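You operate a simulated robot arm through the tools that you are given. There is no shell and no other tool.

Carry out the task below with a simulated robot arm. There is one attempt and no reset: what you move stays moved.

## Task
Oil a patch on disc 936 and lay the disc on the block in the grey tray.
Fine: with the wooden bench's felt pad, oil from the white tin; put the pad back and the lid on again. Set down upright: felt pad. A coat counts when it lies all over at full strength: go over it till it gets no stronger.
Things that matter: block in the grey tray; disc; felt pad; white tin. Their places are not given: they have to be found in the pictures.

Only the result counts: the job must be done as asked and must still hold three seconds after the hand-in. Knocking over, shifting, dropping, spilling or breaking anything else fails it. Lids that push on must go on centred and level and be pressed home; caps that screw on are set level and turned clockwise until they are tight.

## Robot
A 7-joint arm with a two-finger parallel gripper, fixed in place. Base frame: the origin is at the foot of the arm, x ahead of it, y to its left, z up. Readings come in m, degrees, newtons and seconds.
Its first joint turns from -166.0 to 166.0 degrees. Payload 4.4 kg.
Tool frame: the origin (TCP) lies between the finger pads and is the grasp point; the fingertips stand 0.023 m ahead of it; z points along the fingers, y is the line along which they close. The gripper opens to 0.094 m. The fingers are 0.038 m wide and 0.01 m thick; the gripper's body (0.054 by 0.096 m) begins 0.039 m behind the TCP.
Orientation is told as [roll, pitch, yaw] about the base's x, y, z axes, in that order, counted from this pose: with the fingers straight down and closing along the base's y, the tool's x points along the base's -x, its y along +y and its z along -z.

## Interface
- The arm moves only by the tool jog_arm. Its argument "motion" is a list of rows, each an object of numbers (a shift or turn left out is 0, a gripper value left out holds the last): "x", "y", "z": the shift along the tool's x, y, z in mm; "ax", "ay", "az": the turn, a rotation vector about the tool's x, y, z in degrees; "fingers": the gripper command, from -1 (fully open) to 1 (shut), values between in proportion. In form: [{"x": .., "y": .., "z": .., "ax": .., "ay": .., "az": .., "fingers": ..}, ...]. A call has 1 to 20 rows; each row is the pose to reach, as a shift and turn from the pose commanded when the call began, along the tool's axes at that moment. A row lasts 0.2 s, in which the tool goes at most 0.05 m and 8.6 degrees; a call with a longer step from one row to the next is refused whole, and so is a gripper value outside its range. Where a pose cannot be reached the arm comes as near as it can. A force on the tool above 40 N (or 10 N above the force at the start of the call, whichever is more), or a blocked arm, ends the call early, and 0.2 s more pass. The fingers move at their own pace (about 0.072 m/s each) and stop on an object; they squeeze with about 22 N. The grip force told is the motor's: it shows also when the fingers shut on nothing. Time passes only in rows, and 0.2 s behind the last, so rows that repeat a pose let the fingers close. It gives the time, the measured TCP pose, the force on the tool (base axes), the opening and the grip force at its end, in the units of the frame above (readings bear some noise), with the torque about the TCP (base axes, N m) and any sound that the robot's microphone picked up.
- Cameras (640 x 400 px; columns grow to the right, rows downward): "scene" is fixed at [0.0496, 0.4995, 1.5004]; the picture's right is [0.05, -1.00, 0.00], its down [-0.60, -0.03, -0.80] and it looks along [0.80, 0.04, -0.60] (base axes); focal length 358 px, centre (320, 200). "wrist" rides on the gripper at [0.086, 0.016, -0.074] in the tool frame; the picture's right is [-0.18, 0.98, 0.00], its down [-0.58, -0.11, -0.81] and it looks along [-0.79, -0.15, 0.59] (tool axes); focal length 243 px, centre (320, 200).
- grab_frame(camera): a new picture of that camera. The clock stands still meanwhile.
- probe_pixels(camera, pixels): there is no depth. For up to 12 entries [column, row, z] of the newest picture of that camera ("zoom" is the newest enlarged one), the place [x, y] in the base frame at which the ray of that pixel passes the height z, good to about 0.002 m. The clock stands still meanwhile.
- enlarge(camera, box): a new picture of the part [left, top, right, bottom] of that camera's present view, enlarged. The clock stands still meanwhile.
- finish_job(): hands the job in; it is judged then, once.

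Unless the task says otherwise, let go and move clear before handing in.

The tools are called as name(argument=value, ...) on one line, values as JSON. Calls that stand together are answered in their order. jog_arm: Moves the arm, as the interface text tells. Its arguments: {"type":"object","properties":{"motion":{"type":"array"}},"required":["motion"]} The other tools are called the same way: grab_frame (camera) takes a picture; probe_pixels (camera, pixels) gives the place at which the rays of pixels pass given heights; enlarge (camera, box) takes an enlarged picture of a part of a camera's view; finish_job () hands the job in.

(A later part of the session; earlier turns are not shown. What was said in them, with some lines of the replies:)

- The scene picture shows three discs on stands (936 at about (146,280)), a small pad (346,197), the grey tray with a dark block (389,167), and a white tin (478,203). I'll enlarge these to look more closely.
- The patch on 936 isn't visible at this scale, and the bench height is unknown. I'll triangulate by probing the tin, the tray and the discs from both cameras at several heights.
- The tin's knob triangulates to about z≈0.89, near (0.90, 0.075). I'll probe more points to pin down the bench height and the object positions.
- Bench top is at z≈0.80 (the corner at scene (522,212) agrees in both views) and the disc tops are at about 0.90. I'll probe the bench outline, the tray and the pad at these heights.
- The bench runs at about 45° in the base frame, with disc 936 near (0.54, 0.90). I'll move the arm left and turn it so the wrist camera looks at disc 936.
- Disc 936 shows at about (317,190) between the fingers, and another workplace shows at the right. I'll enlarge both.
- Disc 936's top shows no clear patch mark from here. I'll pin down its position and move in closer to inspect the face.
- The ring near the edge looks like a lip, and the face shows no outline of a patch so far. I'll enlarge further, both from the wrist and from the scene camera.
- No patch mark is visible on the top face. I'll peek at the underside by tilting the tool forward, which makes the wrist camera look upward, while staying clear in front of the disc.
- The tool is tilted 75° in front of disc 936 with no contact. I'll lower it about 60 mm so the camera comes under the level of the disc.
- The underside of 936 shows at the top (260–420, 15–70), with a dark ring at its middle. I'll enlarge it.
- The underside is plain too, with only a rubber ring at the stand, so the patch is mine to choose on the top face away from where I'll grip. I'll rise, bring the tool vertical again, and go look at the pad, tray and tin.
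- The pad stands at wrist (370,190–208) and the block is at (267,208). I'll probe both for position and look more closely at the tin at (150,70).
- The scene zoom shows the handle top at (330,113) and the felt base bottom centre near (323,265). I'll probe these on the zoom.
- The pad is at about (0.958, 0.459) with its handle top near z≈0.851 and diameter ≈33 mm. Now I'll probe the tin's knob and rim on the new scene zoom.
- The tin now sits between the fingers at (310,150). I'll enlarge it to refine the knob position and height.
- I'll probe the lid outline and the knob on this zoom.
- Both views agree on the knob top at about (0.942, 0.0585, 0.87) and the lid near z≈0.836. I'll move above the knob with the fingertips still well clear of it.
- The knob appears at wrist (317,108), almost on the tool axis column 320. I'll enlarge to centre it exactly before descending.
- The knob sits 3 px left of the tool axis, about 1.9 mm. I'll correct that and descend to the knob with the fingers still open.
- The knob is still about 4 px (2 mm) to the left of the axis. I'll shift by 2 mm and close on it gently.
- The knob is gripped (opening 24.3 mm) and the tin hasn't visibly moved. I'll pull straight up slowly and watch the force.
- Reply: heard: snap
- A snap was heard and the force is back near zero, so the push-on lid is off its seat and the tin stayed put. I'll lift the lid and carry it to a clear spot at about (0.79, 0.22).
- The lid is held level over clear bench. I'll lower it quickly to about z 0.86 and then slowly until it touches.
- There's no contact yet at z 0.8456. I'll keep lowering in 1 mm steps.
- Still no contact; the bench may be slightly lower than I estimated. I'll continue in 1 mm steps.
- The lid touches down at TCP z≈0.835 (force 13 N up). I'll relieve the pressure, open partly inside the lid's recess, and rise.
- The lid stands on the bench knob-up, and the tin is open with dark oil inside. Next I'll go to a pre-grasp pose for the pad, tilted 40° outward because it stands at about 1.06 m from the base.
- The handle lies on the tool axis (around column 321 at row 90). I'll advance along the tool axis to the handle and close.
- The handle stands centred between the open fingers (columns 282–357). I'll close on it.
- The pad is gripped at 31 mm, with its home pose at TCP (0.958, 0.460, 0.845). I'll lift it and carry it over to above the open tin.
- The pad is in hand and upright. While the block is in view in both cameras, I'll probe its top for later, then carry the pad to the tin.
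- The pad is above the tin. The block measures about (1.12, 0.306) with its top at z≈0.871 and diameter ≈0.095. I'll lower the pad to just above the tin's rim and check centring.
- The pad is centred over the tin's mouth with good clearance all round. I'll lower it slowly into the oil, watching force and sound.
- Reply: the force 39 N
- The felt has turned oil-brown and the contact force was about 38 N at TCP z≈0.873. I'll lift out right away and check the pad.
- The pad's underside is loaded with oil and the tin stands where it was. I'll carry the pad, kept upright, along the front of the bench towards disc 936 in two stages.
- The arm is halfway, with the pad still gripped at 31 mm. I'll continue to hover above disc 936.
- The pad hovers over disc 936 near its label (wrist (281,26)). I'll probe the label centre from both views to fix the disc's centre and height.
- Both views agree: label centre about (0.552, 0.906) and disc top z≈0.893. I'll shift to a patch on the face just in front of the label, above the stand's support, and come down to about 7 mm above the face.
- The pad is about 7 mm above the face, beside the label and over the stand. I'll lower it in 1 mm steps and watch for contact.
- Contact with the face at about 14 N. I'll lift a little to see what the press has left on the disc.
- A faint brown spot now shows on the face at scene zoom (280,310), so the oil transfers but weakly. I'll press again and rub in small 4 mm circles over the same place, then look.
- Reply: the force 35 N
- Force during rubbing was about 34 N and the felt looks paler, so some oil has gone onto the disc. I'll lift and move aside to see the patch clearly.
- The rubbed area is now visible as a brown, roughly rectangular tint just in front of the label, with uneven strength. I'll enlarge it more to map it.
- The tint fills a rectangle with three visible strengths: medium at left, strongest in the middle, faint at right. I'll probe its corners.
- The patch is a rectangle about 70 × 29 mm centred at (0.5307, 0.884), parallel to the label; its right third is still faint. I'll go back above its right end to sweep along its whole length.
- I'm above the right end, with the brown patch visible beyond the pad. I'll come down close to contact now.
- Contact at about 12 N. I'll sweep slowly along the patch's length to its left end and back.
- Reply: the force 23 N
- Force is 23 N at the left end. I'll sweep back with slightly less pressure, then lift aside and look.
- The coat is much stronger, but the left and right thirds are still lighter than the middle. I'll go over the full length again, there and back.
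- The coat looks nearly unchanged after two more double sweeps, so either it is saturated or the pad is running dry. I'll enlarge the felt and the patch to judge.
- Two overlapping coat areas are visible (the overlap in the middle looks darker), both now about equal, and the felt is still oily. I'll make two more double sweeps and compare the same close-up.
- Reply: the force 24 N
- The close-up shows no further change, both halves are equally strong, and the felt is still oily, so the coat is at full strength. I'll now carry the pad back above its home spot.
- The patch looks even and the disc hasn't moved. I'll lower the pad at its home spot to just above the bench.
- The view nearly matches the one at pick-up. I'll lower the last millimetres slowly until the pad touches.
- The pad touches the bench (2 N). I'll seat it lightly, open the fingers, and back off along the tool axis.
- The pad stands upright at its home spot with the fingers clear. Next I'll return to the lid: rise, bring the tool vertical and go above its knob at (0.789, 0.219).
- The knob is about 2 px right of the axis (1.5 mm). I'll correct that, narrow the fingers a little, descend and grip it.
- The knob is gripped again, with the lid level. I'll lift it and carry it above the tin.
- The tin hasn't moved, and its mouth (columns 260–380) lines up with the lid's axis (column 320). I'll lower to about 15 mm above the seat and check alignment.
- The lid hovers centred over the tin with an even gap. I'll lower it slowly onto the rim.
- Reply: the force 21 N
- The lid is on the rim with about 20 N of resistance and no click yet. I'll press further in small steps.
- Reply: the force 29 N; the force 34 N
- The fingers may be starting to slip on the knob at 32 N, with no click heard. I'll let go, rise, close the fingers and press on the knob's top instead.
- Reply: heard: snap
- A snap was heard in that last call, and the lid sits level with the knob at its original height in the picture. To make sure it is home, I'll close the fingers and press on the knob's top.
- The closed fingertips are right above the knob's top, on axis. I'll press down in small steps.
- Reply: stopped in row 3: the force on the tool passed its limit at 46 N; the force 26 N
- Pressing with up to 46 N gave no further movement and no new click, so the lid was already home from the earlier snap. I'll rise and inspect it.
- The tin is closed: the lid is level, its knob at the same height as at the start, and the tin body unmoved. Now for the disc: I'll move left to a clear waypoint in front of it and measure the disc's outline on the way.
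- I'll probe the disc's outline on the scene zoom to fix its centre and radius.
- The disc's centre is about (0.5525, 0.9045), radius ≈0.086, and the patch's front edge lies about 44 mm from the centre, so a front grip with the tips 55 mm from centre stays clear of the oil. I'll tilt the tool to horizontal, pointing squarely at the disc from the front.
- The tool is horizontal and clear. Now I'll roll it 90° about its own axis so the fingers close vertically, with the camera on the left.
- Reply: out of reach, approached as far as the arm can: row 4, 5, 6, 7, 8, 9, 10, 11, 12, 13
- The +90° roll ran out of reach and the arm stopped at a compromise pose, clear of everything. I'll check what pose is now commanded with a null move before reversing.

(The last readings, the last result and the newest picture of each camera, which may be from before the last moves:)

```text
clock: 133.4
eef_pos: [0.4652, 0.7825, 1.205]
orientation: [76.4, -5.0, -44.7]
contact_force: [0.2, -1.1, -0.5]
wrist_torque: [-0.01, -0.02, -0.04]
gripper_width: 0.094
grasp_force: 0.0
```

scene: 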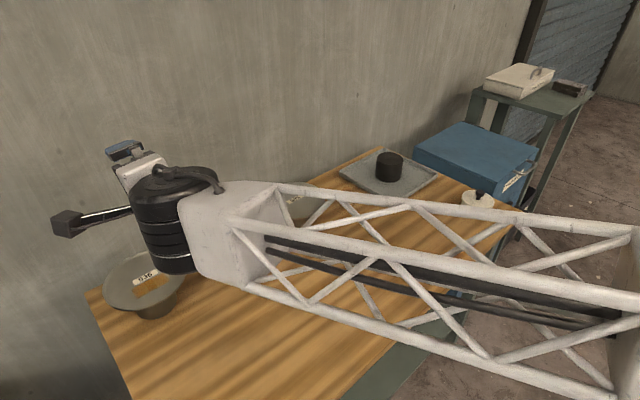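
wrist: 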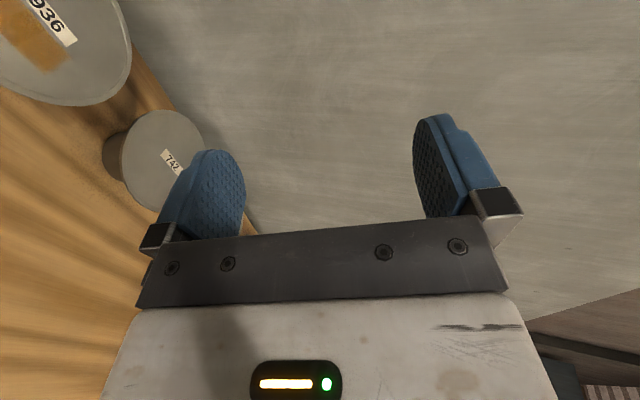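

The commanded pose is simply where it stopped (tool about 13° below horizontal). I'll roll back −90° here, then try rolling the other way.

jog_arm(motion=[{"az": -7.5}, {"az": -15}, {"az": -22.5}, {"az": -30}, {"az": -37.5}, {"az": -45}, {"az": -52.5}, {"az": -60}, {"az": -67.5}, {"az": -75}, {"az": -82.5}, {"az": -90}, {"az": -90}])

grab_frame(camera="scene")

```text
clock: 136.2
eef_pos: [0.4668, 0.778, 1.207]
orientation: [-20.8, -75.4, 65.7]
contact_force: [-0.1, 0.0, 0.1]
wrist_torque: [0.03, 0.0, -0.01]
gripper_width: 0.094
grasp_force: 0.0
```

```text
taken
```

scene: 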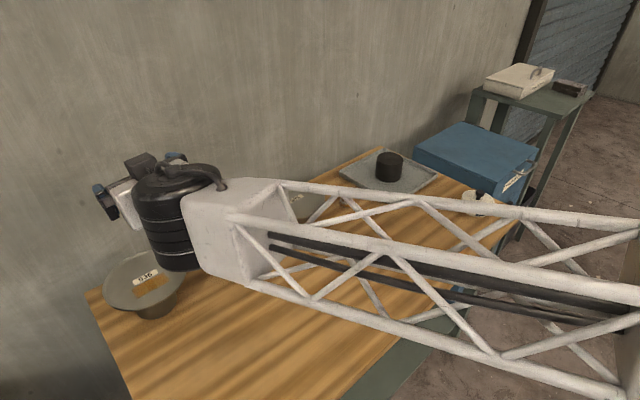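

The roll back worked. I'll continue rolling another −90° the other way (camera to the right).

jog_arm(motion=[{"az": -7.5}, {"az": -15}, {"az": -22.5}, {"az": -30}, {"az": -37.5}, {"az": -45}, {"az": -52.5}, {"az": -60}, {"az": -67.5}, {"az": -75}, {"az": -82.5}, {"az": -90}, {"az": -90}])

grab_frame(camera="scene")

grab_frame(camera="wrist")

```text
clock: 139.0
eef_pos: [0.4676, 0.7778, 1.2076]
orientation: [-76.3, 5.1, 135.6]
contact_force: [-0.3, -0.2, 0.1]
wrist_torque: [-0.05, 0.02, 0.0]
gripper_width: 0.0941
grasp_force: 0.1
```

```text
taken
```

scene: 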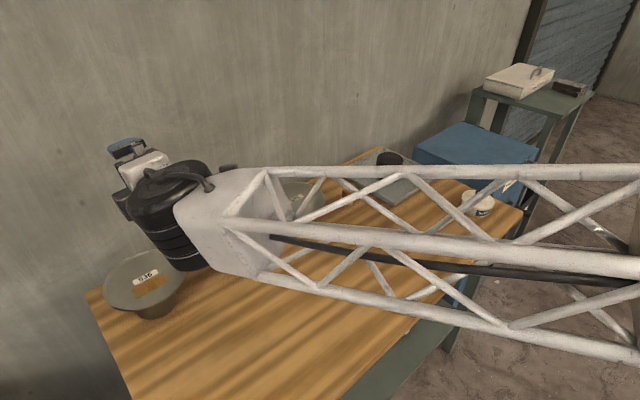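

```text
taken
```

wrist: 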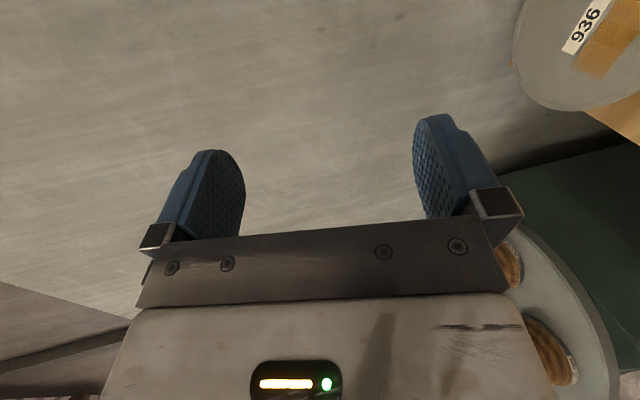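

The roll to −90° is reached: the fingers now close vertically with the camera on the right. I'll level the tool to horizontal and look again.

jog_arm(motion=[{"ax": 4.5, "az": 1.7}, {"ax": 9, "az": 3.4}, {"ax": 13.65, "az": 5.1}, {"ax": 13.65, "az": 5.1}])

grab_frame(camera="scene")

```text
clock: 140.0
eef_pos: [0.4677, 0.7787, 1.2079]
orientation: [-90.0, 0.0, 134.8]
contact_force: [0.1, -0.7, -0.4]
wrist_torque: [0.01, -0.01, 0.0]
gripper_width: 0.0942
grasp_force: 0.1
```

```text
taken
```

scene: 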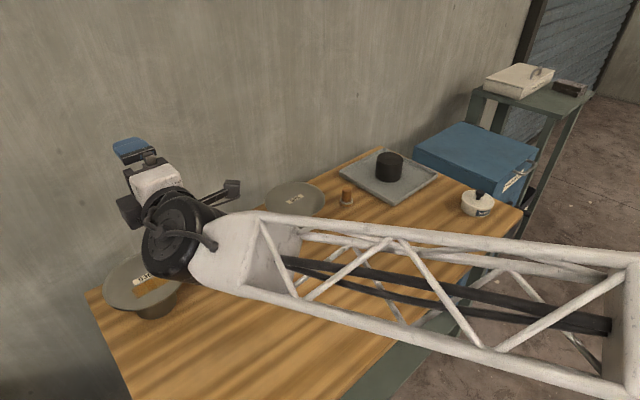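

The tool is now level (pointing along azimuth 44.8°) with the fingers closing vertically. I'll move back and down to a pre-grasp pose in front of the disc, stopping at z≈1.0 to check clearance.

jog_arm(motion=[{"x": -5, "y": 25, "z": -7}, {"x": -10, "y": 60, "z": -14}, {"x": -15, "y": 95, "z": -20}, {"x": -20, "y": 130, "z": -26}, {"x": -25, "y": 165, "z": -33}, {"x": -29.5, "y": 200, "z": -39.3}, {"x": -29.5, "y": 208, "z": -39.3}, {"x": -29.5, "y": 208, "z": -39.3}])

grab_frame(camera="scene")

grab_frame(camera="wrist")

```text
clock: 141.8
eef_pos: [0.4197, 0.7723, 1.0005]
orientation: [-90.1, -0.1, 134.8]
contact_force: [0.9, -0.4, -0.1]
wrist_torque: [0.01, -0.04, -0.02]
gripper_width: 0.094
grasp_force: 0.1
```

```text
taken
```

scene: 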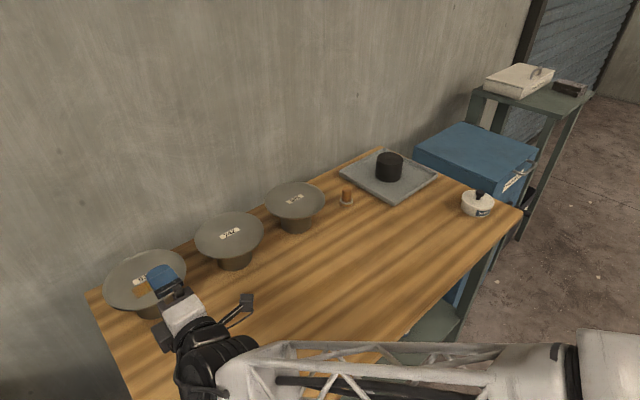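

```text
taken
```

wrist: 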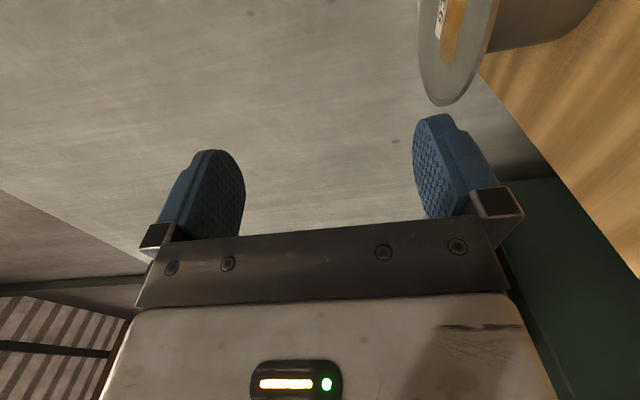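

The pose is clear, and the wrist camera sees the disc edge-on at (450, 50). I'll lower by 60 mm and check again.

jog_arm(motion=[{"y": 20}, {"y": 40}, {"y": 60}, {"y": 60}])

grab_frame(camera="scene")

grab_frame(camera="wrist")

```text
clock: 142.8
eef_pos: [0.4187, 0.7721, 0.94]
orientation: [-90.1, 0.0, 134.8]
contact_force: [0.0, 0.1, -0.2]
wrist_torque: [-0.04, 0.0, 0.04]
gripper_width: 0.0938
grasp_force: 0.0
```

```text
taken
```

scene: 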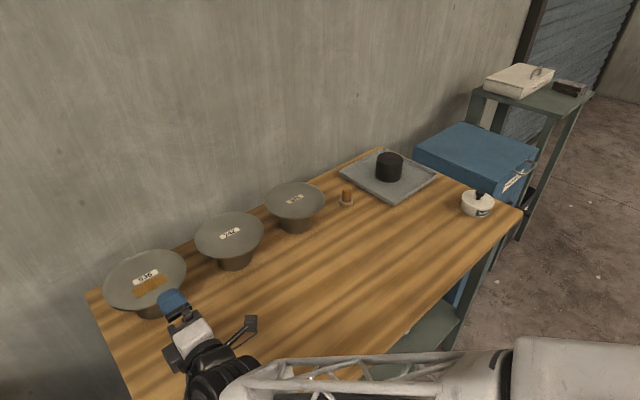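

```text
taken
```

wrist: 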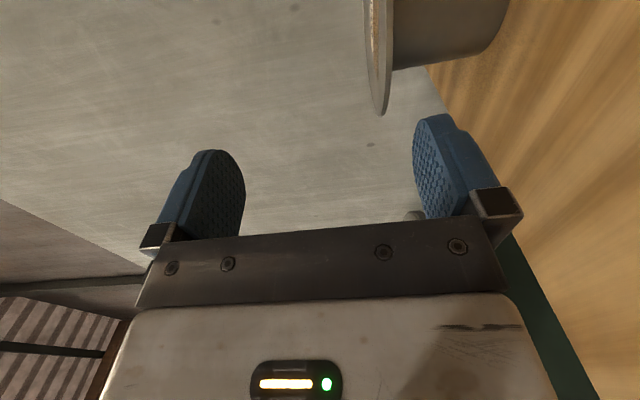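

Still clear. I'll lower a further 47 mm so the disc's edge comes between the finger heights, and check it against the tool's mid-plane (column 320).

jog_arm(motion=[{"y": 16}, {"y": 32}, {"y": 43}, {"y": 47}, {"y": 47}])

grab_frame(camera="wrist")

enlarge(camera="wrist", box=[270, 0, 390, 110])

grab_frame(camera="scene")

```text
clock: 144.0
eef_pos: [0.4187, 0.7716, 0.8923]
orientation: [-90.1, -0.1, 134.9]
contact_force: [0.0, 0.6, 0.5]
wrist_torque: [0.01, 0.0, -0.03]
gripper_width: 0.0939
grasp_force: 0.1
```

```text
taken
```

wrist: 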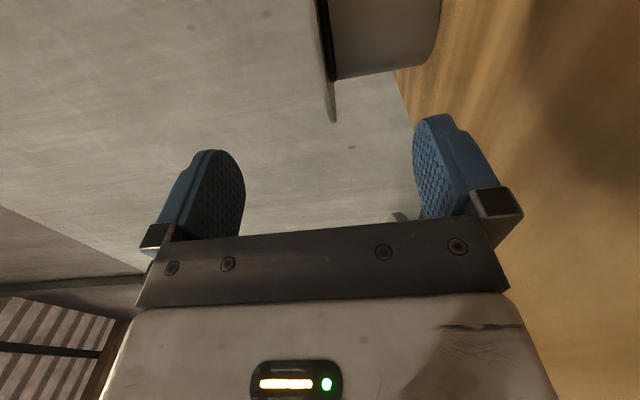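

```text
3.64 times, centred on (330, 55) of wrist
```

zoom: 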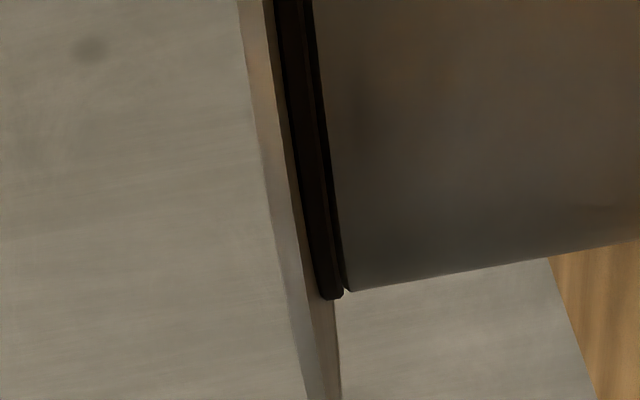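

```text
taken
```

scene: 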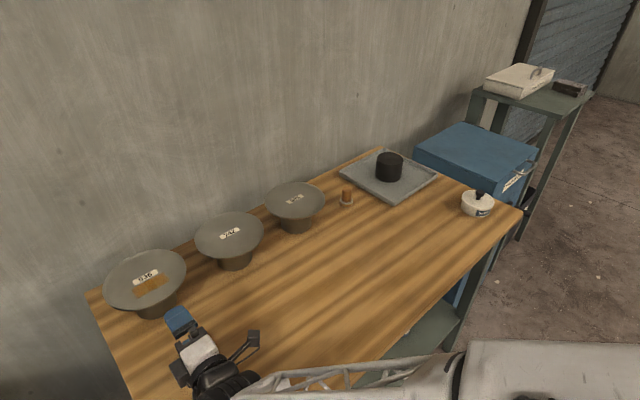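

The disc's edge shows as a light strip; its top edge lies at about the tool's mid-plane and the bottom about 6 mm lower. I'll zoom in on the edge to fine-tune the height.

enlarge(camera="wrist", box=[305, 55, 365, 130])

```text
5.33 times, centred on (335, 92) of wrist
```

zoom: 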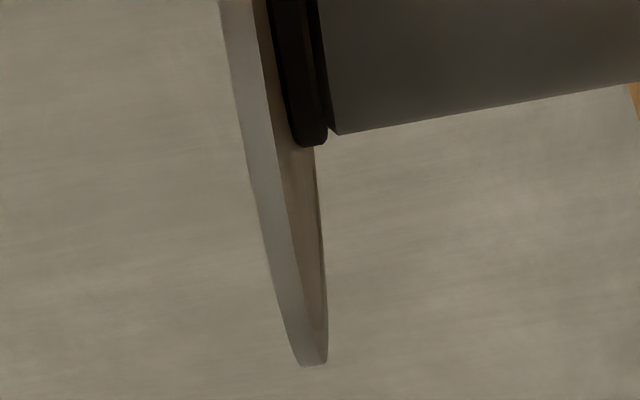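

The disc's mid-height is about 2.4 mm below the tool plane. I'll drop 2 mm and advance 100 mm so the fingers straddle the rim, then check.

jog_arm(motion=[{"y": 2}, {"y": 2, "z": 20}, {"y": 2, "z": 45}, {"y": 2, "z": 70}, {"y": 2, "z": 90}, {"y": 2, "z": 100}, {"y": 2, "z": 100}])

grab_frame(camera="wrist")

enlarge(camera="scene", box=[90, 235, 210, 325])

```text
clock: 145.6
eef_pos: [0.4911, 0.8432, 0.8915]
orientation: [-90.2, 0.0, 134.8]
contact_force: [0.4, 0.4, -0.3]
wrist_torque: [0.03, 0.04, 0.0]
gripper_width: 0.0942
grasp_force: 0.1
```

```text
taken
```

wrist: 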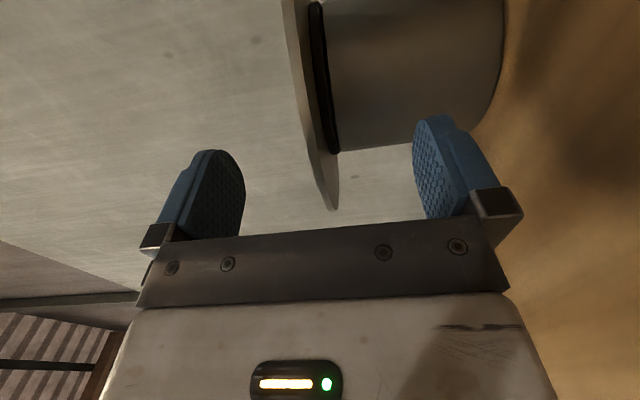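

```text
4.44 times, centred on (150, 280) of scene
```

zoom: 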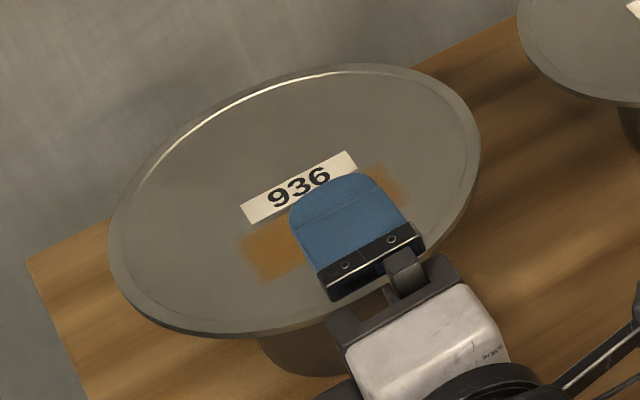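

The fingers straddle the rim with good clearance on both sides. I'll check the height alignment once more close up before the last 8 mm.

enlarge(camera="wrist", box=[270, 120, 370, 220])

```text
4.00 times, centred on (320, 170) of wrist
```

zoom: 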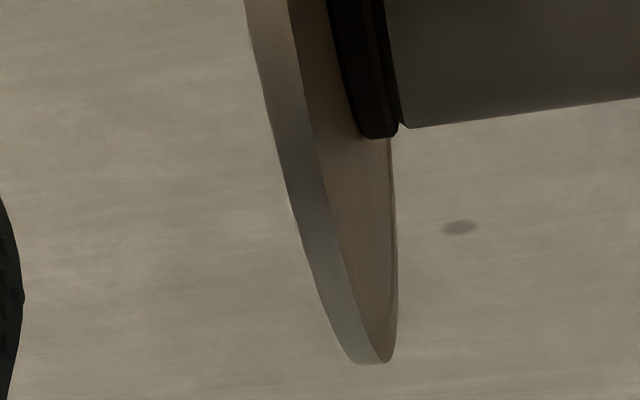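

The disc's edge is centred on the tool plane to within about 0.2 mm. I'll advance the last 8 mm and close the fingers gradually.

jog_arm(motion=[{"z": 4, "fingers": -1}, {"z": 8.3, "fingers": -1}, {"z": 8.3, "fingers": -0.5}, {"z": 8.3, "fingers": 0}, {"z": 8.3, "fingers": 0.4}, {"z": 8.3, "fingers": 0.65}, {"z": 8.3, "fingers": 0.75}, {"z": 8.3, "fingers": 0.82}, {"z": 8.3, "fingers": 0.86}])

enlarge(camera="wrist", box=[240, 80, 400, 230])

enlarge(camera="scene", box=[90, 235, 210, 325])

```text
clock: 147.6
eef_pos: [0.4963, 0.8487, 0.8922]
orientation: [-90.1, 0.0, 134.8]
contact_force: [0.6, 0.0, 0.1]
wrist_torque: [0.0, -0.02, 0.01]
gripper_width: 0.0064
grasp_force: 0.0
```

```text
2.67 times, centred on (320, 155) of wrist
```

zoom: 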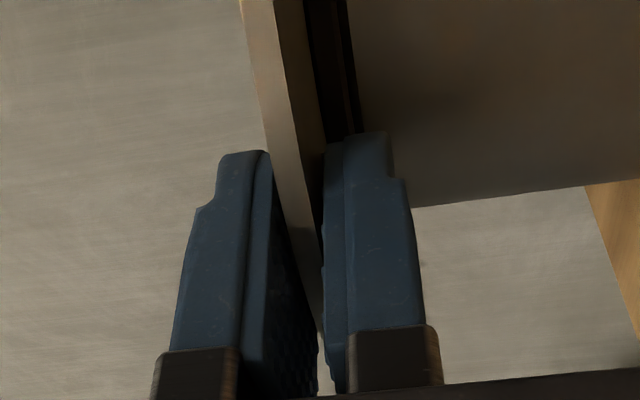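

```text
4.44 times, centred on (150, 280) of scene
```

zoom: 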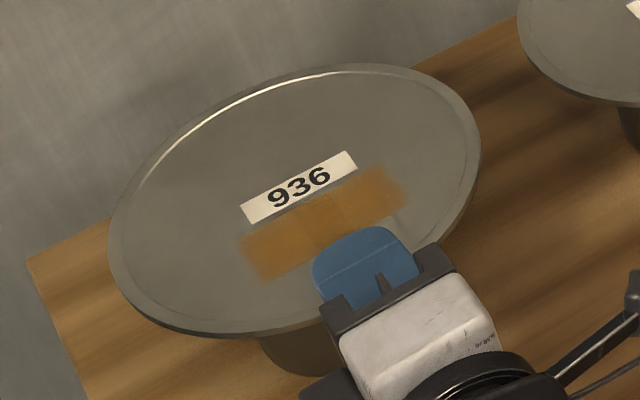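

The fingers are 6.4 mm apart around the rim, tips clear of the oil patch. I'll close fully.

jog_arm(motion=[{"fingers": 0.9}, {"fingers": 0.93}, {"fingers": 1}, {"fingers": 1}, {"fingers": 1}])

enlarge(camera="wrist", box=[240, 80, 400, 230])

```text
clock: 148.8
eef_pos: [0.4962, 0.8484, 0.8925]
orientation: [-90.1, 0.0, 134.8]
contact_force: [0.6, 0.3, 0.0]
wrist_torque: [-0.07, 0.08, 0.0]
gripper_width: 0.0027
grasp_force: 21.7
```

```text
2.67 times, centred on (320, 155) of wrist
```

zoom: 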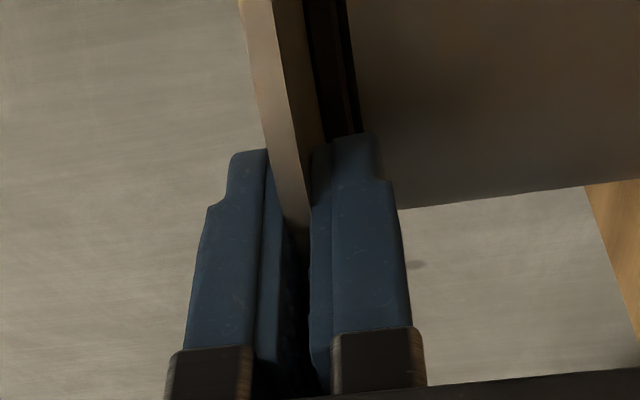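

The fingers closed on the rim with 22 N. I'll lift a few millimetres and check how the disc hangs.

jog_arm(motion=[{"y": -1}, {"y": -2}, {"y": -4}, {"y": -6}, {"y": -6}])

grab_frame(camera="wrist")

enlarge(camera="scene", box=[90, 235, 210, 325])

```text
clock: 150.0
eef_pos: [0.4959, 0.848, 0.8964]
orientation: [-90.1, 0.1, 134.8]
contact_force: [0.6, 0.9, -1.4]
wrist_torque: [-0.07, 0.08, -0.03]
gripper_width: 0.0025
grasp_force: 22.1
```

```text
taken
```

wrist: 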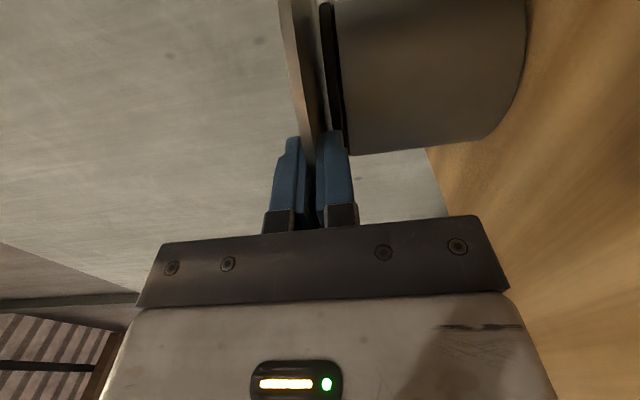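

```text
4.44 times, centred on (150, 280) of scene
```

zoom: 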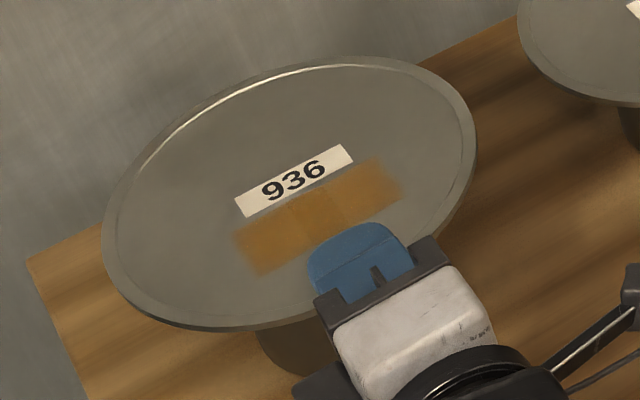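

The disc lifted cleanly, stays level, and weighs only about 1.4 N. Before carrying it, I'll check the tray's rim height and the block in the scene view, since the gripper must pass low over the rim.

enlarge(camera="scene", box=[335, 140, 445, 210])

enlarge(camera="scene", box=[378, 182, 410, 206])

```text
5.71 times, centred on (390, 175) of scene
```

zoom: 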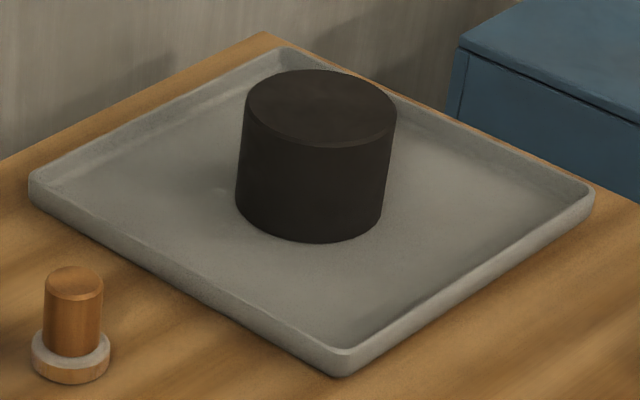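

```text
16.00 times, centred on (394, 194) of scene
```

zoom: 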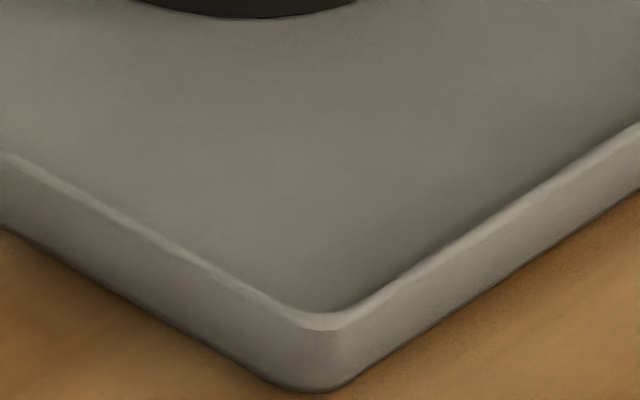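

I'll probe the corner's foot and top to get the rim height, and the block's top and foot again in the same way.

probe_pixels(camera="zoom", pixels=[[318, 392, 0.8], [318, 330, 0.805], [318, 330, 0.81], [318, 330, 0.815], [318, 330, 0.82], [318, 330, 0.825]])

enlarge(camera="scene", box=[370, 148, 410, 186])

```text
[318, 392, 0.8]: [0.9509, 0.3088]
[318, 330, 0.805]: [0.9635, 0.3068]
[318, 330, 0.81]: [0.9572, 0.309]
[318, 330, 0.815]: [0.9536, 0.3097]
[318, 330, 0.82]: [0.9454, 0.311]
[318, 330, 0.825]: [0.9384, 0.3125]
```

```text
10.53 times, centred on (390, 167) of scene
```

zoom: 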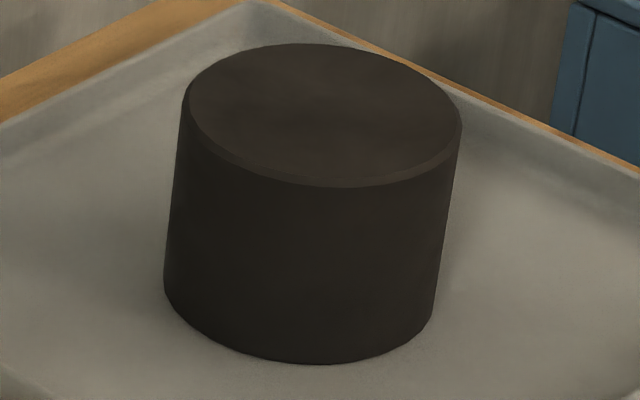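

The tray's rim top is at z≈0.816. I'll probe the block's top on this zoom and look at how low the wrist hangs right now.

probe_pixels(camera="zoom", pixels=[[322, 115, 0.866], [322, 115, 0.871], [322, 115, 0.876], [183, 108, 0.871], [462, 130, 0.871], [322, 43, 0.871], [322, 187, 0.871], [164, 285, 0.805], [433, 310, 0.805], [300, 364, 0.805]])

enlarge(camera="scene", box=[100, 280, 300, 400])

```text
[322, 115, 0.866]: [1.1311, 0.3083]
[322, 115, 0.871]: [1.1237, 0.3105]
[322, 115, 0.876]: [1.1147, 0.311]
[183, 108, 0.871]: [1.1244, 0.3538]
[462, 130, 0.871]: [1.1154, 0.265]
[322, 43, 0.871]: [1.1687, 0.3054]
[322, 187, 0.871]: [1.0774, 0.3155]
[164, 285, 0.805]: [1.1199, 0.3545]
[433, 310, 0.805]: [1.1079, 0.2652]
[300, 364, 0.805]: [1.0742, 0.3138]
```

```text
3.20 times, centred on (200, 340) of scene
```

zoom: 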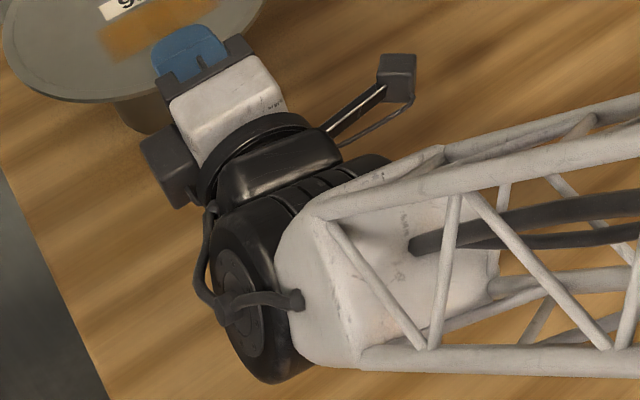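

The wrist is well clear, and the block's centre is about (1.121, 0.310) with top z≈0.872. I'll lift the disc straight up and then draw it back from the wall.

jog_arm(motion=[{"y": -10}, {"y": -25}, {"y": -45}, {"y": -65}, {"y": -85}, {"y": -105}, {"y": -110, "z": -10}, {"y": -110, "z": -30}, {"y": -110, "z": -55}, {"y": -110, "z": -80}, {"y": -110, "z": -100}, {"y": -110, "z": -100}])

grab_frame(camera="scene")

grab_frame(camera="wrist")

```text
clock: 152.6
eef_pos: [0.4252, 0.7772, 1.0068]
orientation: [-90.2, 0.0, 134.8]
contact_force: [-0.1, 0.3, -1.1]
wrist_torque: [-0.08, 0.06, 0.0]
gripper_width: 0.0026
grasp_force: 21.5
```

```text
taken
```

scene: 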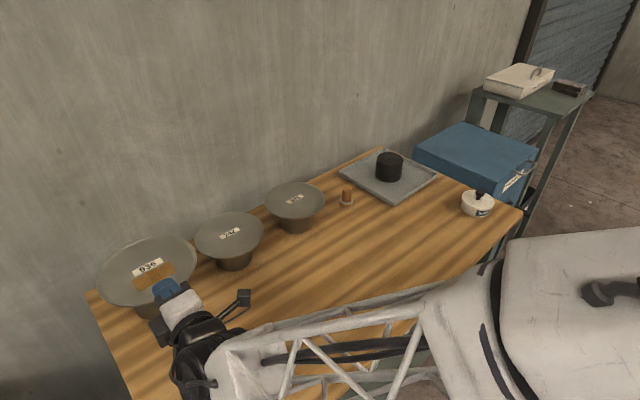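

```text
taken
```

wrist: 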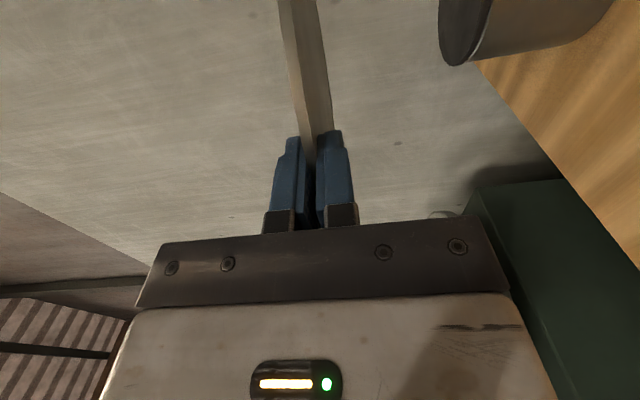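

The disc hangs level in the grip and its stand stayed in place. I'll carry it towards the tray at z≈1.0 in two stages, turning the tool gradually.

jog_arm(motion=[{"x": 20, "z": 2.3, "ay": 0.6}, {"x": 52, "z": 6, "ay": 1.6}, {"x": 86, "z": 10, "ay": 2.7}, {"x": 120, "z": 14, "ay": 3.8}, {"x": 154, "z": 18, "ay": 4.8}, {"x": 188, "z": 22, "ay": 5.9}, {"x": 222, "z": 26, "ay": 7}, {"x": 256, "z": 30, "ay": 8.1}, {"x": 290, "z": 34, "ay": 9.1}, {"x": 324, "z": 38, "ay": 10.2}, {"x": 356, "z": 41.7, "ay": 11.2}, {"x": 380, "z": 44.5, "ay": 12}, {"x": 394.2, "z": 46.2, "ay": 12.4}, {"x": 394.2, "z": 46.2, "ay": 12.4}])

grab_frame(camera="scene")

```text
clock: 155.6
eef_pos: [0.7271, 0.5469, 1.0112]
orientation: [-89.7, 0.0, 120.7]
contact_force: [-0.6, -0.1, -2.2]
wrist_torque: [-0.06, 0.09, 0.02]
gripper_width: 0.0027
grasp_force: 21.8
out of reach, approached as far as the arm can: row 10, 11, 12, 13, 14
```

```text
taken
```

scene: 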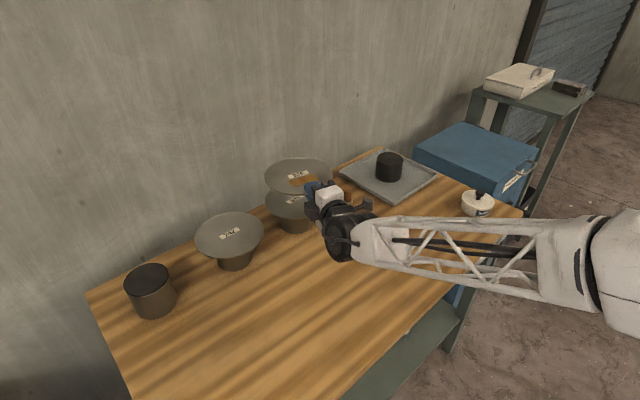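

The move stopped slightly short at (0.727, 0.547) because it ran out of reach as the tool turned toward the radial direction; the disc is still held. I'll turn the tool further to the right in place, which should restore reach.

jog_arm(motion=[{"ay": 2}, {"ay": 5}, {"ay": 8}, {"ay": 11}, {"ay": 14}, {"ay": 14}])

```text
clock: 157.0
eef_pos: [0.7254, 0.546, 1.012]
orientation: [-90.1, 0.0, 108.4]
contact_force: [0.4, 0.3, -1.0]
wrist_torque: [-0.02, 0.09, -0.03]
gripper_width: 0.0023
grasp_force: 22.3
```

Turning right works without a reach limit (tool azimuth now 18°). I'll continue to above the block, turning to about −5° and lowering to z≈0.95 in the second half.

jog_arm(motion=[{"x": 15, "z": 11, "ay": 1.1}, {"x": 42, "z": 30, "ay": 3.1}, {"x": 70, "z": 50, "ay": 5.2}, {"x": 98, "z": 70, "ay": 7.2}, {"x": 126, "z": 90, "ay": 9.3}, {"x": 154, "z": 111, "ay": 11.4}, {"x": 182, "z": 131, "ay": 13.4}, {"x": 210, "z": 151, "ay": 15.5, "y": 10}, {"x": 238, "z": 171, "ay": 17.6, "y": 20}, {"x": 264, "z": 190, "ay": 19.5, "y": 32}, {"x": 288, "z": 207, "ay": 21.3, "y": 44}, {"x": 306, "z": 220, "ay": 22.6, "y": 54}, {"x": 317.3, "z": 227.9, "ay": 23.4, "y": 60}, {"x": 317.3, "z": 227.9, "ay": 23.4, "y": 60}])

grab_frame(camera="scene")

grab_frame(camera="wrist")

```text
clock: 160.0
eef_pos: [1.0422, 0.3161, 0.9503]
orientation: [-90.0, -0.1, 85.1]
contact_force: [0.3, 0.1, -1.8]
wrist_torque: [0.01, 0.1, 0.03]
gripper_width: 0.0027
grasp_force: 21.9
```

```text
taken
```

scene: 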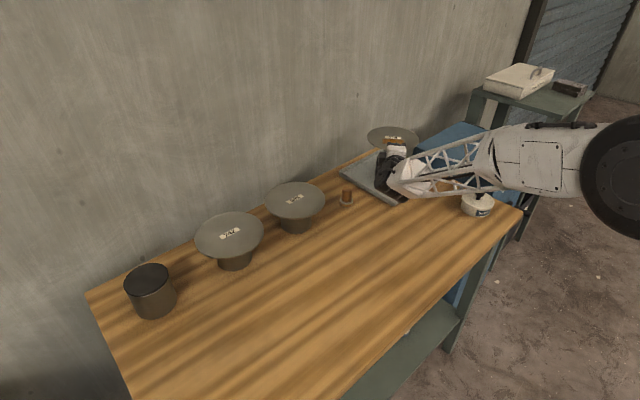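

```text
taken
```

wrist: 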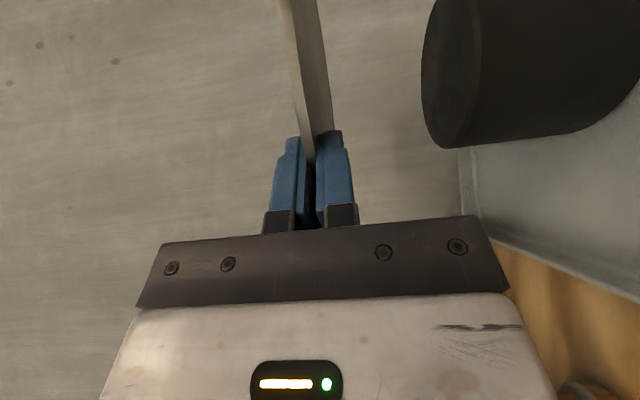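

The disc is above the block with the tool at azimuth −5°. I'll enlarge both views to check centring before lowering.

enlarge(camera="wrist", box=[400, 0, 560, 170])

enlarge(camera="scene", box=[340, 110, 450, 210])

```text
2.35 times, centred on (480, 85) of wrist
```

zoom: 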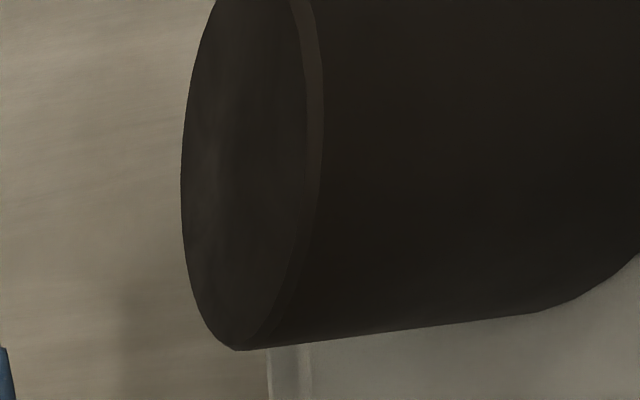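

```text
4.00 times, centred on (395, 160) of scene
```

zoom: 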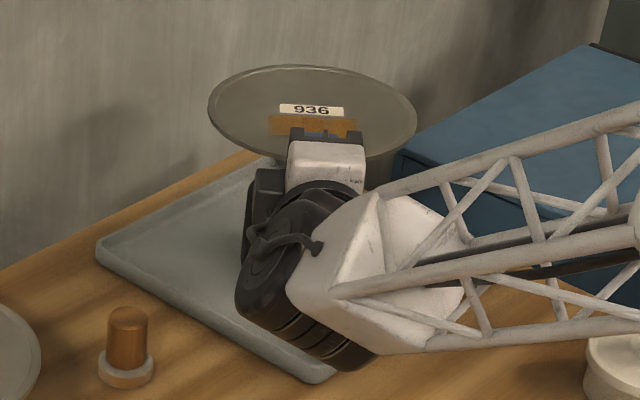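

The block's outline matches the predicted position to within about 2–3 mm. I'll shift back 2 mm for better centring and lower to about 15 mm above the block.

jog_arm(motion=[{"y": 10, "z": -2}, {"y": 25, "z": -2}, {"y": 40, "z": -2}, {"y": 52, "z": -2}, {"y": 60, "z": -2}, {"y": 60, "z": -2}])

grab_frame(camera="wrist")

enlarge(camera="scene", box=[340, 110, 450, 210])

```text
clock: 161.4
eef_pos: [1.0385, 0.3183, 0.8909]
orientation: [-90.1, -0.1, 85.1]
contact_force: [0.1, -0.5, -0.9]
wrist_torque: [0.0, 0.13, 0.01]
gripper_width: 0.0026
grasp_force: 21.7
```

```text
taken
```

wrist: 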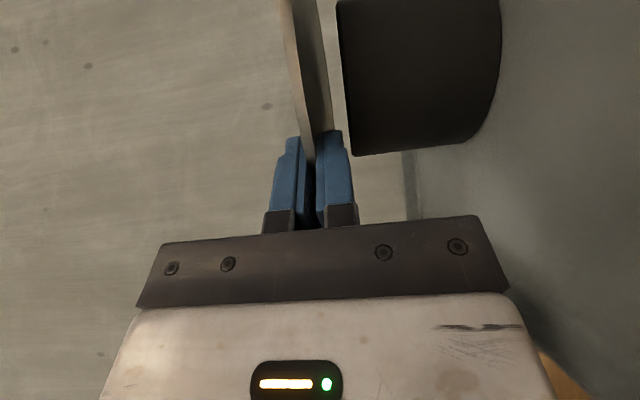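

```text
4.00 times, centred on (395, 160) of scene
```

zoom: 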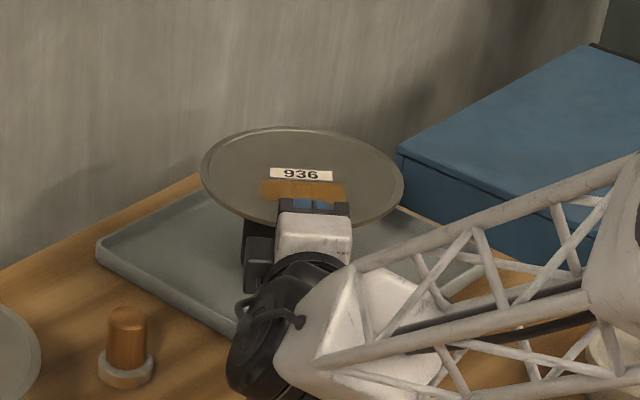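

The disc is level just above the block. I'll zoom in on the gap between the disc's underside and the block.

enlarge(camera="wrist", box=[280, 60, 380, 170])

```text
3.64 times, centred on (330, 115) of wrist
```

zoom: 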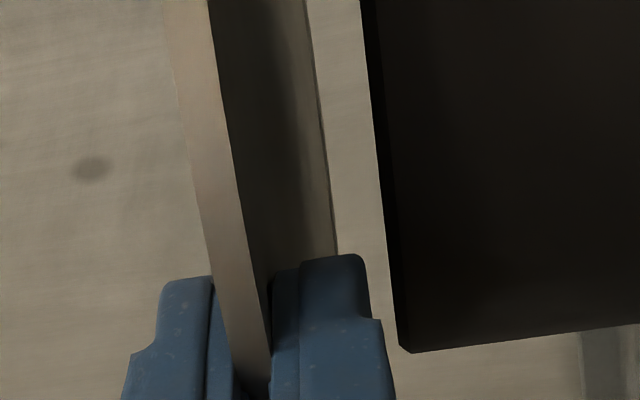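

The gap is clear and the lower finger stands off the block's side. I'll lower 10 mm, then in 1 mm steps watching the force.

jog_arm(motion=[{"y": 3}, {"y": 6}, {"y": 8}, {"y": 10}, {"y": 10}])

jog_arm(motion=[{"y": 1}, {"y": 2}])

enlarge(camera="wrist", box=[280, 60, 380, 170])

```text
clock: 162.6
eef_pos: [1.0389, 0.3177, 0.8816]
orientation: [-90.1, -0.1, 85.0]
contact_force: [0.1, -0.2, -1.2]
wrist_torque: [0.01, 0.08, 0.0]
gripper_width: 0.0026
grasp_force: 22.3
```

```text
clock: 163.2
eef_pos: [1.0401, 0.317, 0.8808]
orientation: [-90.1, 0.0, 85.0]
contact_force: [0.2, 0.0, -1.0]
wrist_torque: [-0.01, 0.07, -0.02]
gripper_width: 0.0027
grasp_force: 22.0
```

```text
3.64 times, centred on (330, 115) of wrist
```

zoom: 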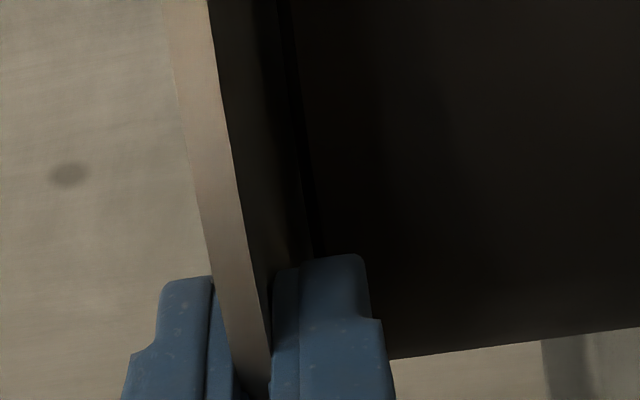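

jog_arm(motion=[{"y": 1}])

jog_arm(motion=[{"y": 0.8}])

jog_arm(motion=[{"y": 0.7}])

```text
clock: 163.6
eef_pos: [1.0402, 0.318, 0.8794]
orientation: [-90.1, -0.1, 84.9]
contact_force: [-0.5, 1.0, -1.4]
wrist_torque: [0.0, 0.09, 0.0]
gripper_width: 0.0028
grasp_force: 22.0
```

```text
clock: 164.0
eef_pos: [1.0402, 0.317, 0.8782]
orientation: [-90.2, -0.1, 85.0]
contact_force: [1.1, 0.8, -2.0]
wrist_torque: [0.04, 0.1, 0.02]
gripper_width: 0.0025
grasp_force: 22.1
```

```text
clock: 164.4
eef_pos: [1.0391, 0.3179, 0.8779]
orientation: [-90.0, -0.1, 85.0]
contact_force: [-0.8, -0.5, -1.0]
wrist_torque: [-0.01, 0.1, 0.0]
gripper_width: 0.0027
grasp_force: 22.5
```

jog_arm(motion=[{"y": 0.7}])

jog_arm(motion=[{"y": 0.7}])

enlarge(camera="wrist", box=[280, 60, 380, 170])

```text
clock: 164.8
eef_pos: [1.0395, 0.3187, 0.8754]
orientation: [-90.2, -0.1, 85.1]
contact_force: [0.7, 0.2, -0.5]
wrist_torque: [-0.02, 0.07, 0.01]
gripper_width: 0.0027
grasp_force: 22.1
```

```text
clock: 165.2
eef_pos: [1.0404, 0.3184, 0.8765]
orientation: [-90.0, -0.1, 85.0]
contact_force: [0.2, -0.9, 0.6]
wrist_torque: [-0.04, 0.04, 0.0]
gripper_width: 0.003
grasp_force: 21.7
```

```text
3.64 times, centred on (330, 115) of wrist
```

zoom: 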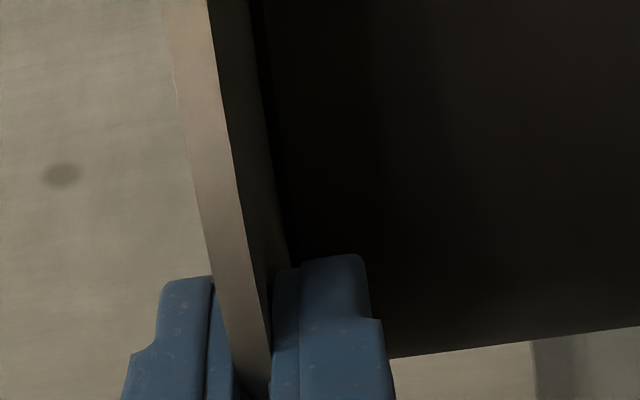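

The force changed from −1.2 to +0.6 N, so the disc is starting to rest on the block. I'll take one or two more half-millimetre steps.

jog_arm(motion=[{"y": 0.5}])

jog_arm(motion=[{"y": 0.4}])

```text
clock: 165.6
eef_pos: [1.0397, 0.3173, 0.8767]
orientation: [-90.2, -0.2, 85.0]
contact_force: [0.2, -0.3, 3.3]
wrist_torque: [-0.05, -0.06, -0.02]
gripper_width: 0.0028
grasp_force: 21.7
```

```text
clock: 166.0
eef_pos: [1.0403, 0.3177, 0.877]
orientation: [-90.2, -0.1, 85.0]
contact_force: [-2.9, -1.2, 9.5]
wrist_torque: [-0.09, -0.25, -0.05]
gripper_width: 0.0027
grasp_force: 22.1
```

The disc rests on the block with 9.5 N. I'll ease off half a millimetre and open the fingers slowly.

jog_arm(motion=[{"y": -0.5, "fingers": 1}, {"y": -0.5, "fingers": 0.92}, {"y": -0.5, "fingers": 0.88}, {"y": -0.5, "fingers": 0.8}, {"y": -0.5, "fingers": 0.7}, {"y": -0.5, "fingers": 0.6}, {"y": -0.5, "fingers": 0.5}, {"y": -0.5, "fingers": 0.5}])

grab_frame(camera="wrist")

enlarge(camera="scene", box=[340, 110, 450, 210])

```text
clock: 167.8
eef_pos: [1.0392, 0.3178, 0.8756]
orientation: [-90.0, -0.1, 85.0]
contact_force: [-0.5, -0.3, -0.4]
wrist_torque: [-0.02, 0.03, 0.0]
gripper_width: 0.0236
grasp_force: 0.0
```

```text
taken
```

wrist: 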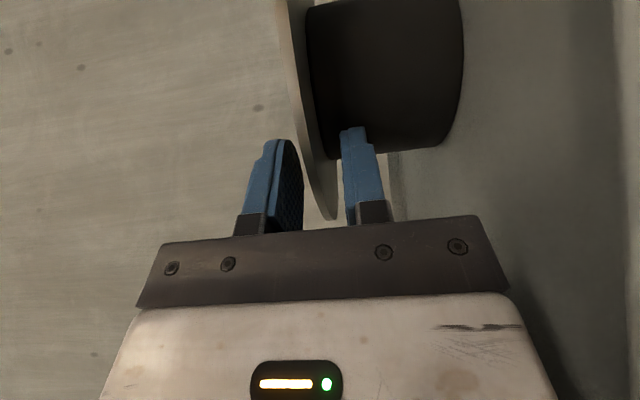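

```text
4.00 times, centred on (395, 160) of scene
```

zoom: 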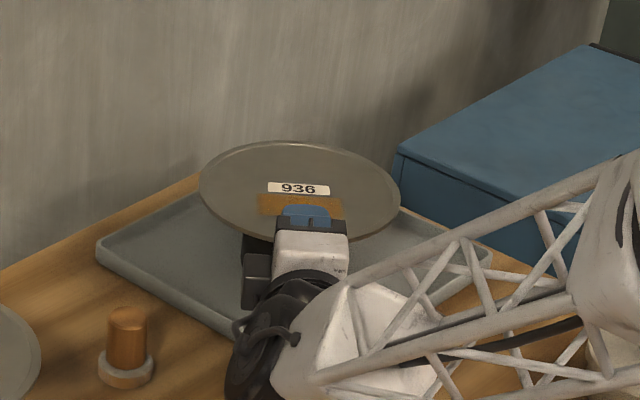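

The disc lies flat on the block, and both fingers are clear of it (opening 24 mm). I'll draw straight back out.

jog_arm(motion=[{"z": -5}, {"z": -15}, {"z": -30}, {"z": -50}, {"z": -75}, {"z": -100}, {"z": -120}, {"z": -120}])

grab_frame(camera="wrist")

enlarge(camera="scene", box=[340, 110, 450, 210])

```text
clock: 169.6
eef_pos: [0.918, 0.3284, 0.875]
orientation: [-90.1, -0.1, 85.0]
contact_force: [0.4, 0.4, -0.2]
wrist_torque: [0.0, -0.02, 0.0]
gripper_width: 0.0234
grasp_force: 0.1
```

```text
taken
```

wrist: 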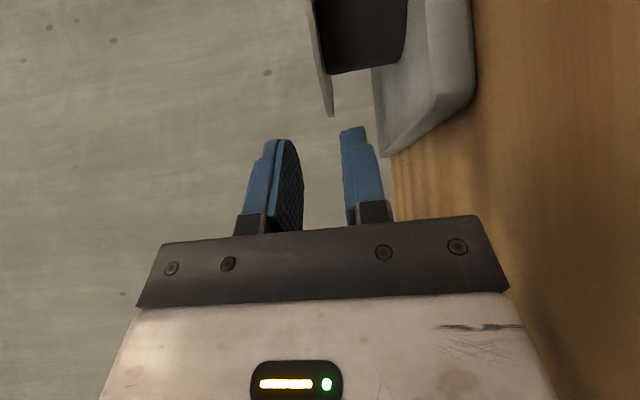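

```text
4.00 times, centred on (395, 160) of scene
```

zoom: 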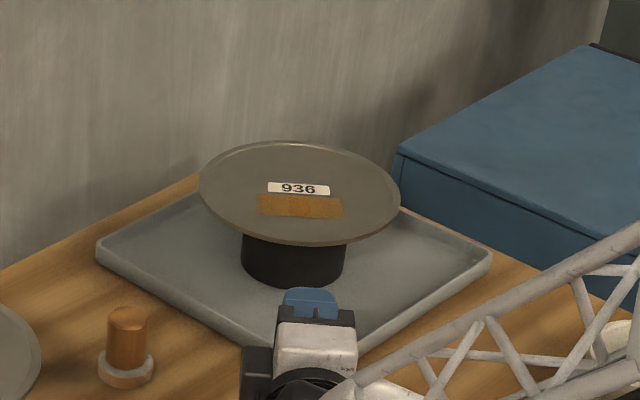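

The disc lies level and well centred on the block. I'll raise the arm clear and take a full look at everything.

jog_arm(motion=[{"y": -20}, {"y": -50}, {"y": -85}, {"y": -120}, {"y": -155, "z": -15}, {"y": -190, "z": -40}, {"y": -220, "z": -70}, {"y": -240, "z": -100}, {"y": -250, "z": -130}, {"y": -250, "z": -130}])

grab_frame(camera="scene")

enlarge(camera="scene", box=[330, 125, 450, 215])

enlarge(camera="scene", box=[450, 180, 510, 225])

enlarge(camera="scene", box=[90, 180, 330, 330])

```text
clock: 171.8
eef_pos: [0.7916, 0.3398, 1.1238]
orientation: [-90.2, -0.2, 84.9]
contact_force: [0.7, -0.2, 0.7]
wrist_torque: [0.01, 0.01, 0.01]
gripper_width: 0.0235
grasp_force: 0.0
```

```text
taken
```

scene: 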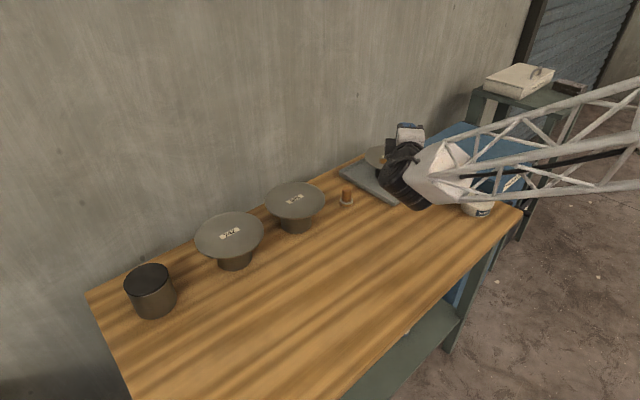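

```text
4.44 times, centred on (390, 170) of scene
```

zoom: 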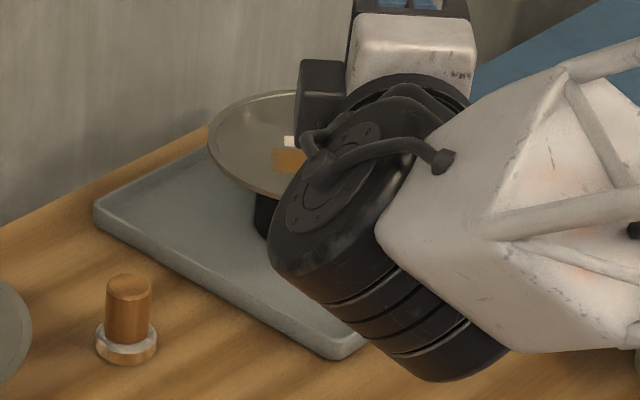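

```text
8.89 times, centred on (480, 202) of scene
```

zoom: 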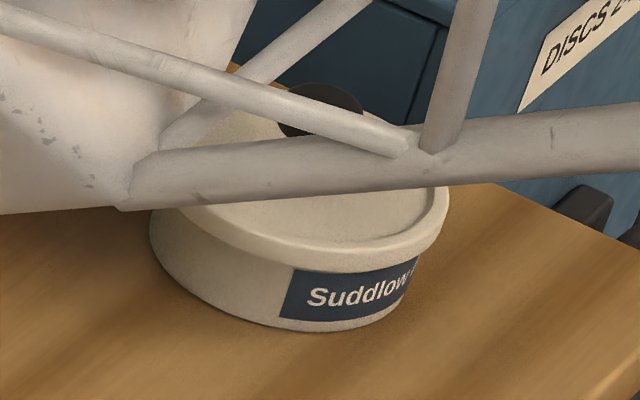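

```text
2.67 times, centred on (210, 255) of scene
```

zoom: 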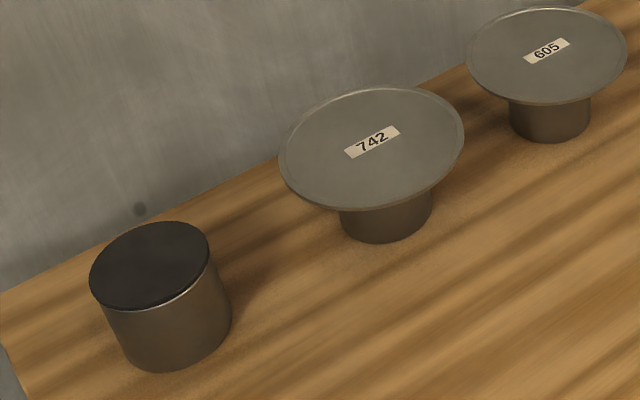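

Everything checks out. Disc 936 lies level on the block with its oil patch even, the pad stands upright at its home spot, the tin's lid is level and seated, and the other discs and the empty stand are undisturbed. The arm is clear, so I'll hand in.

finish_job()

```text
The job is handed in.
```

The job is handed in. I don't have the judge's result, but my last pictures showed everything as you asked.

- **Oil patch:** I oiled a rectangular patch, about 70 × 29 mm, just in front of the label on disc 936. I used the bench's felt pad and oil from the white tin, and swept over it until two more passes made no visible difference. I dipped the pad only once; it still looked oily at the end.
- **Disc:** It lies flat and close to centred on the block in the grey tray. I gripped it at the rim, clear of the oil.
- **Felt pad:** It stands upright where it came from.
- **White tin:** The lid is back on and level. I heard a snap, and pressing the knob with up to 46 N afterwards moved nothing further. The lid sits about 1 mm to one side of where it was at the start.
- **Everything else:** The other two discs and the now-empty stand looked undisturbed.
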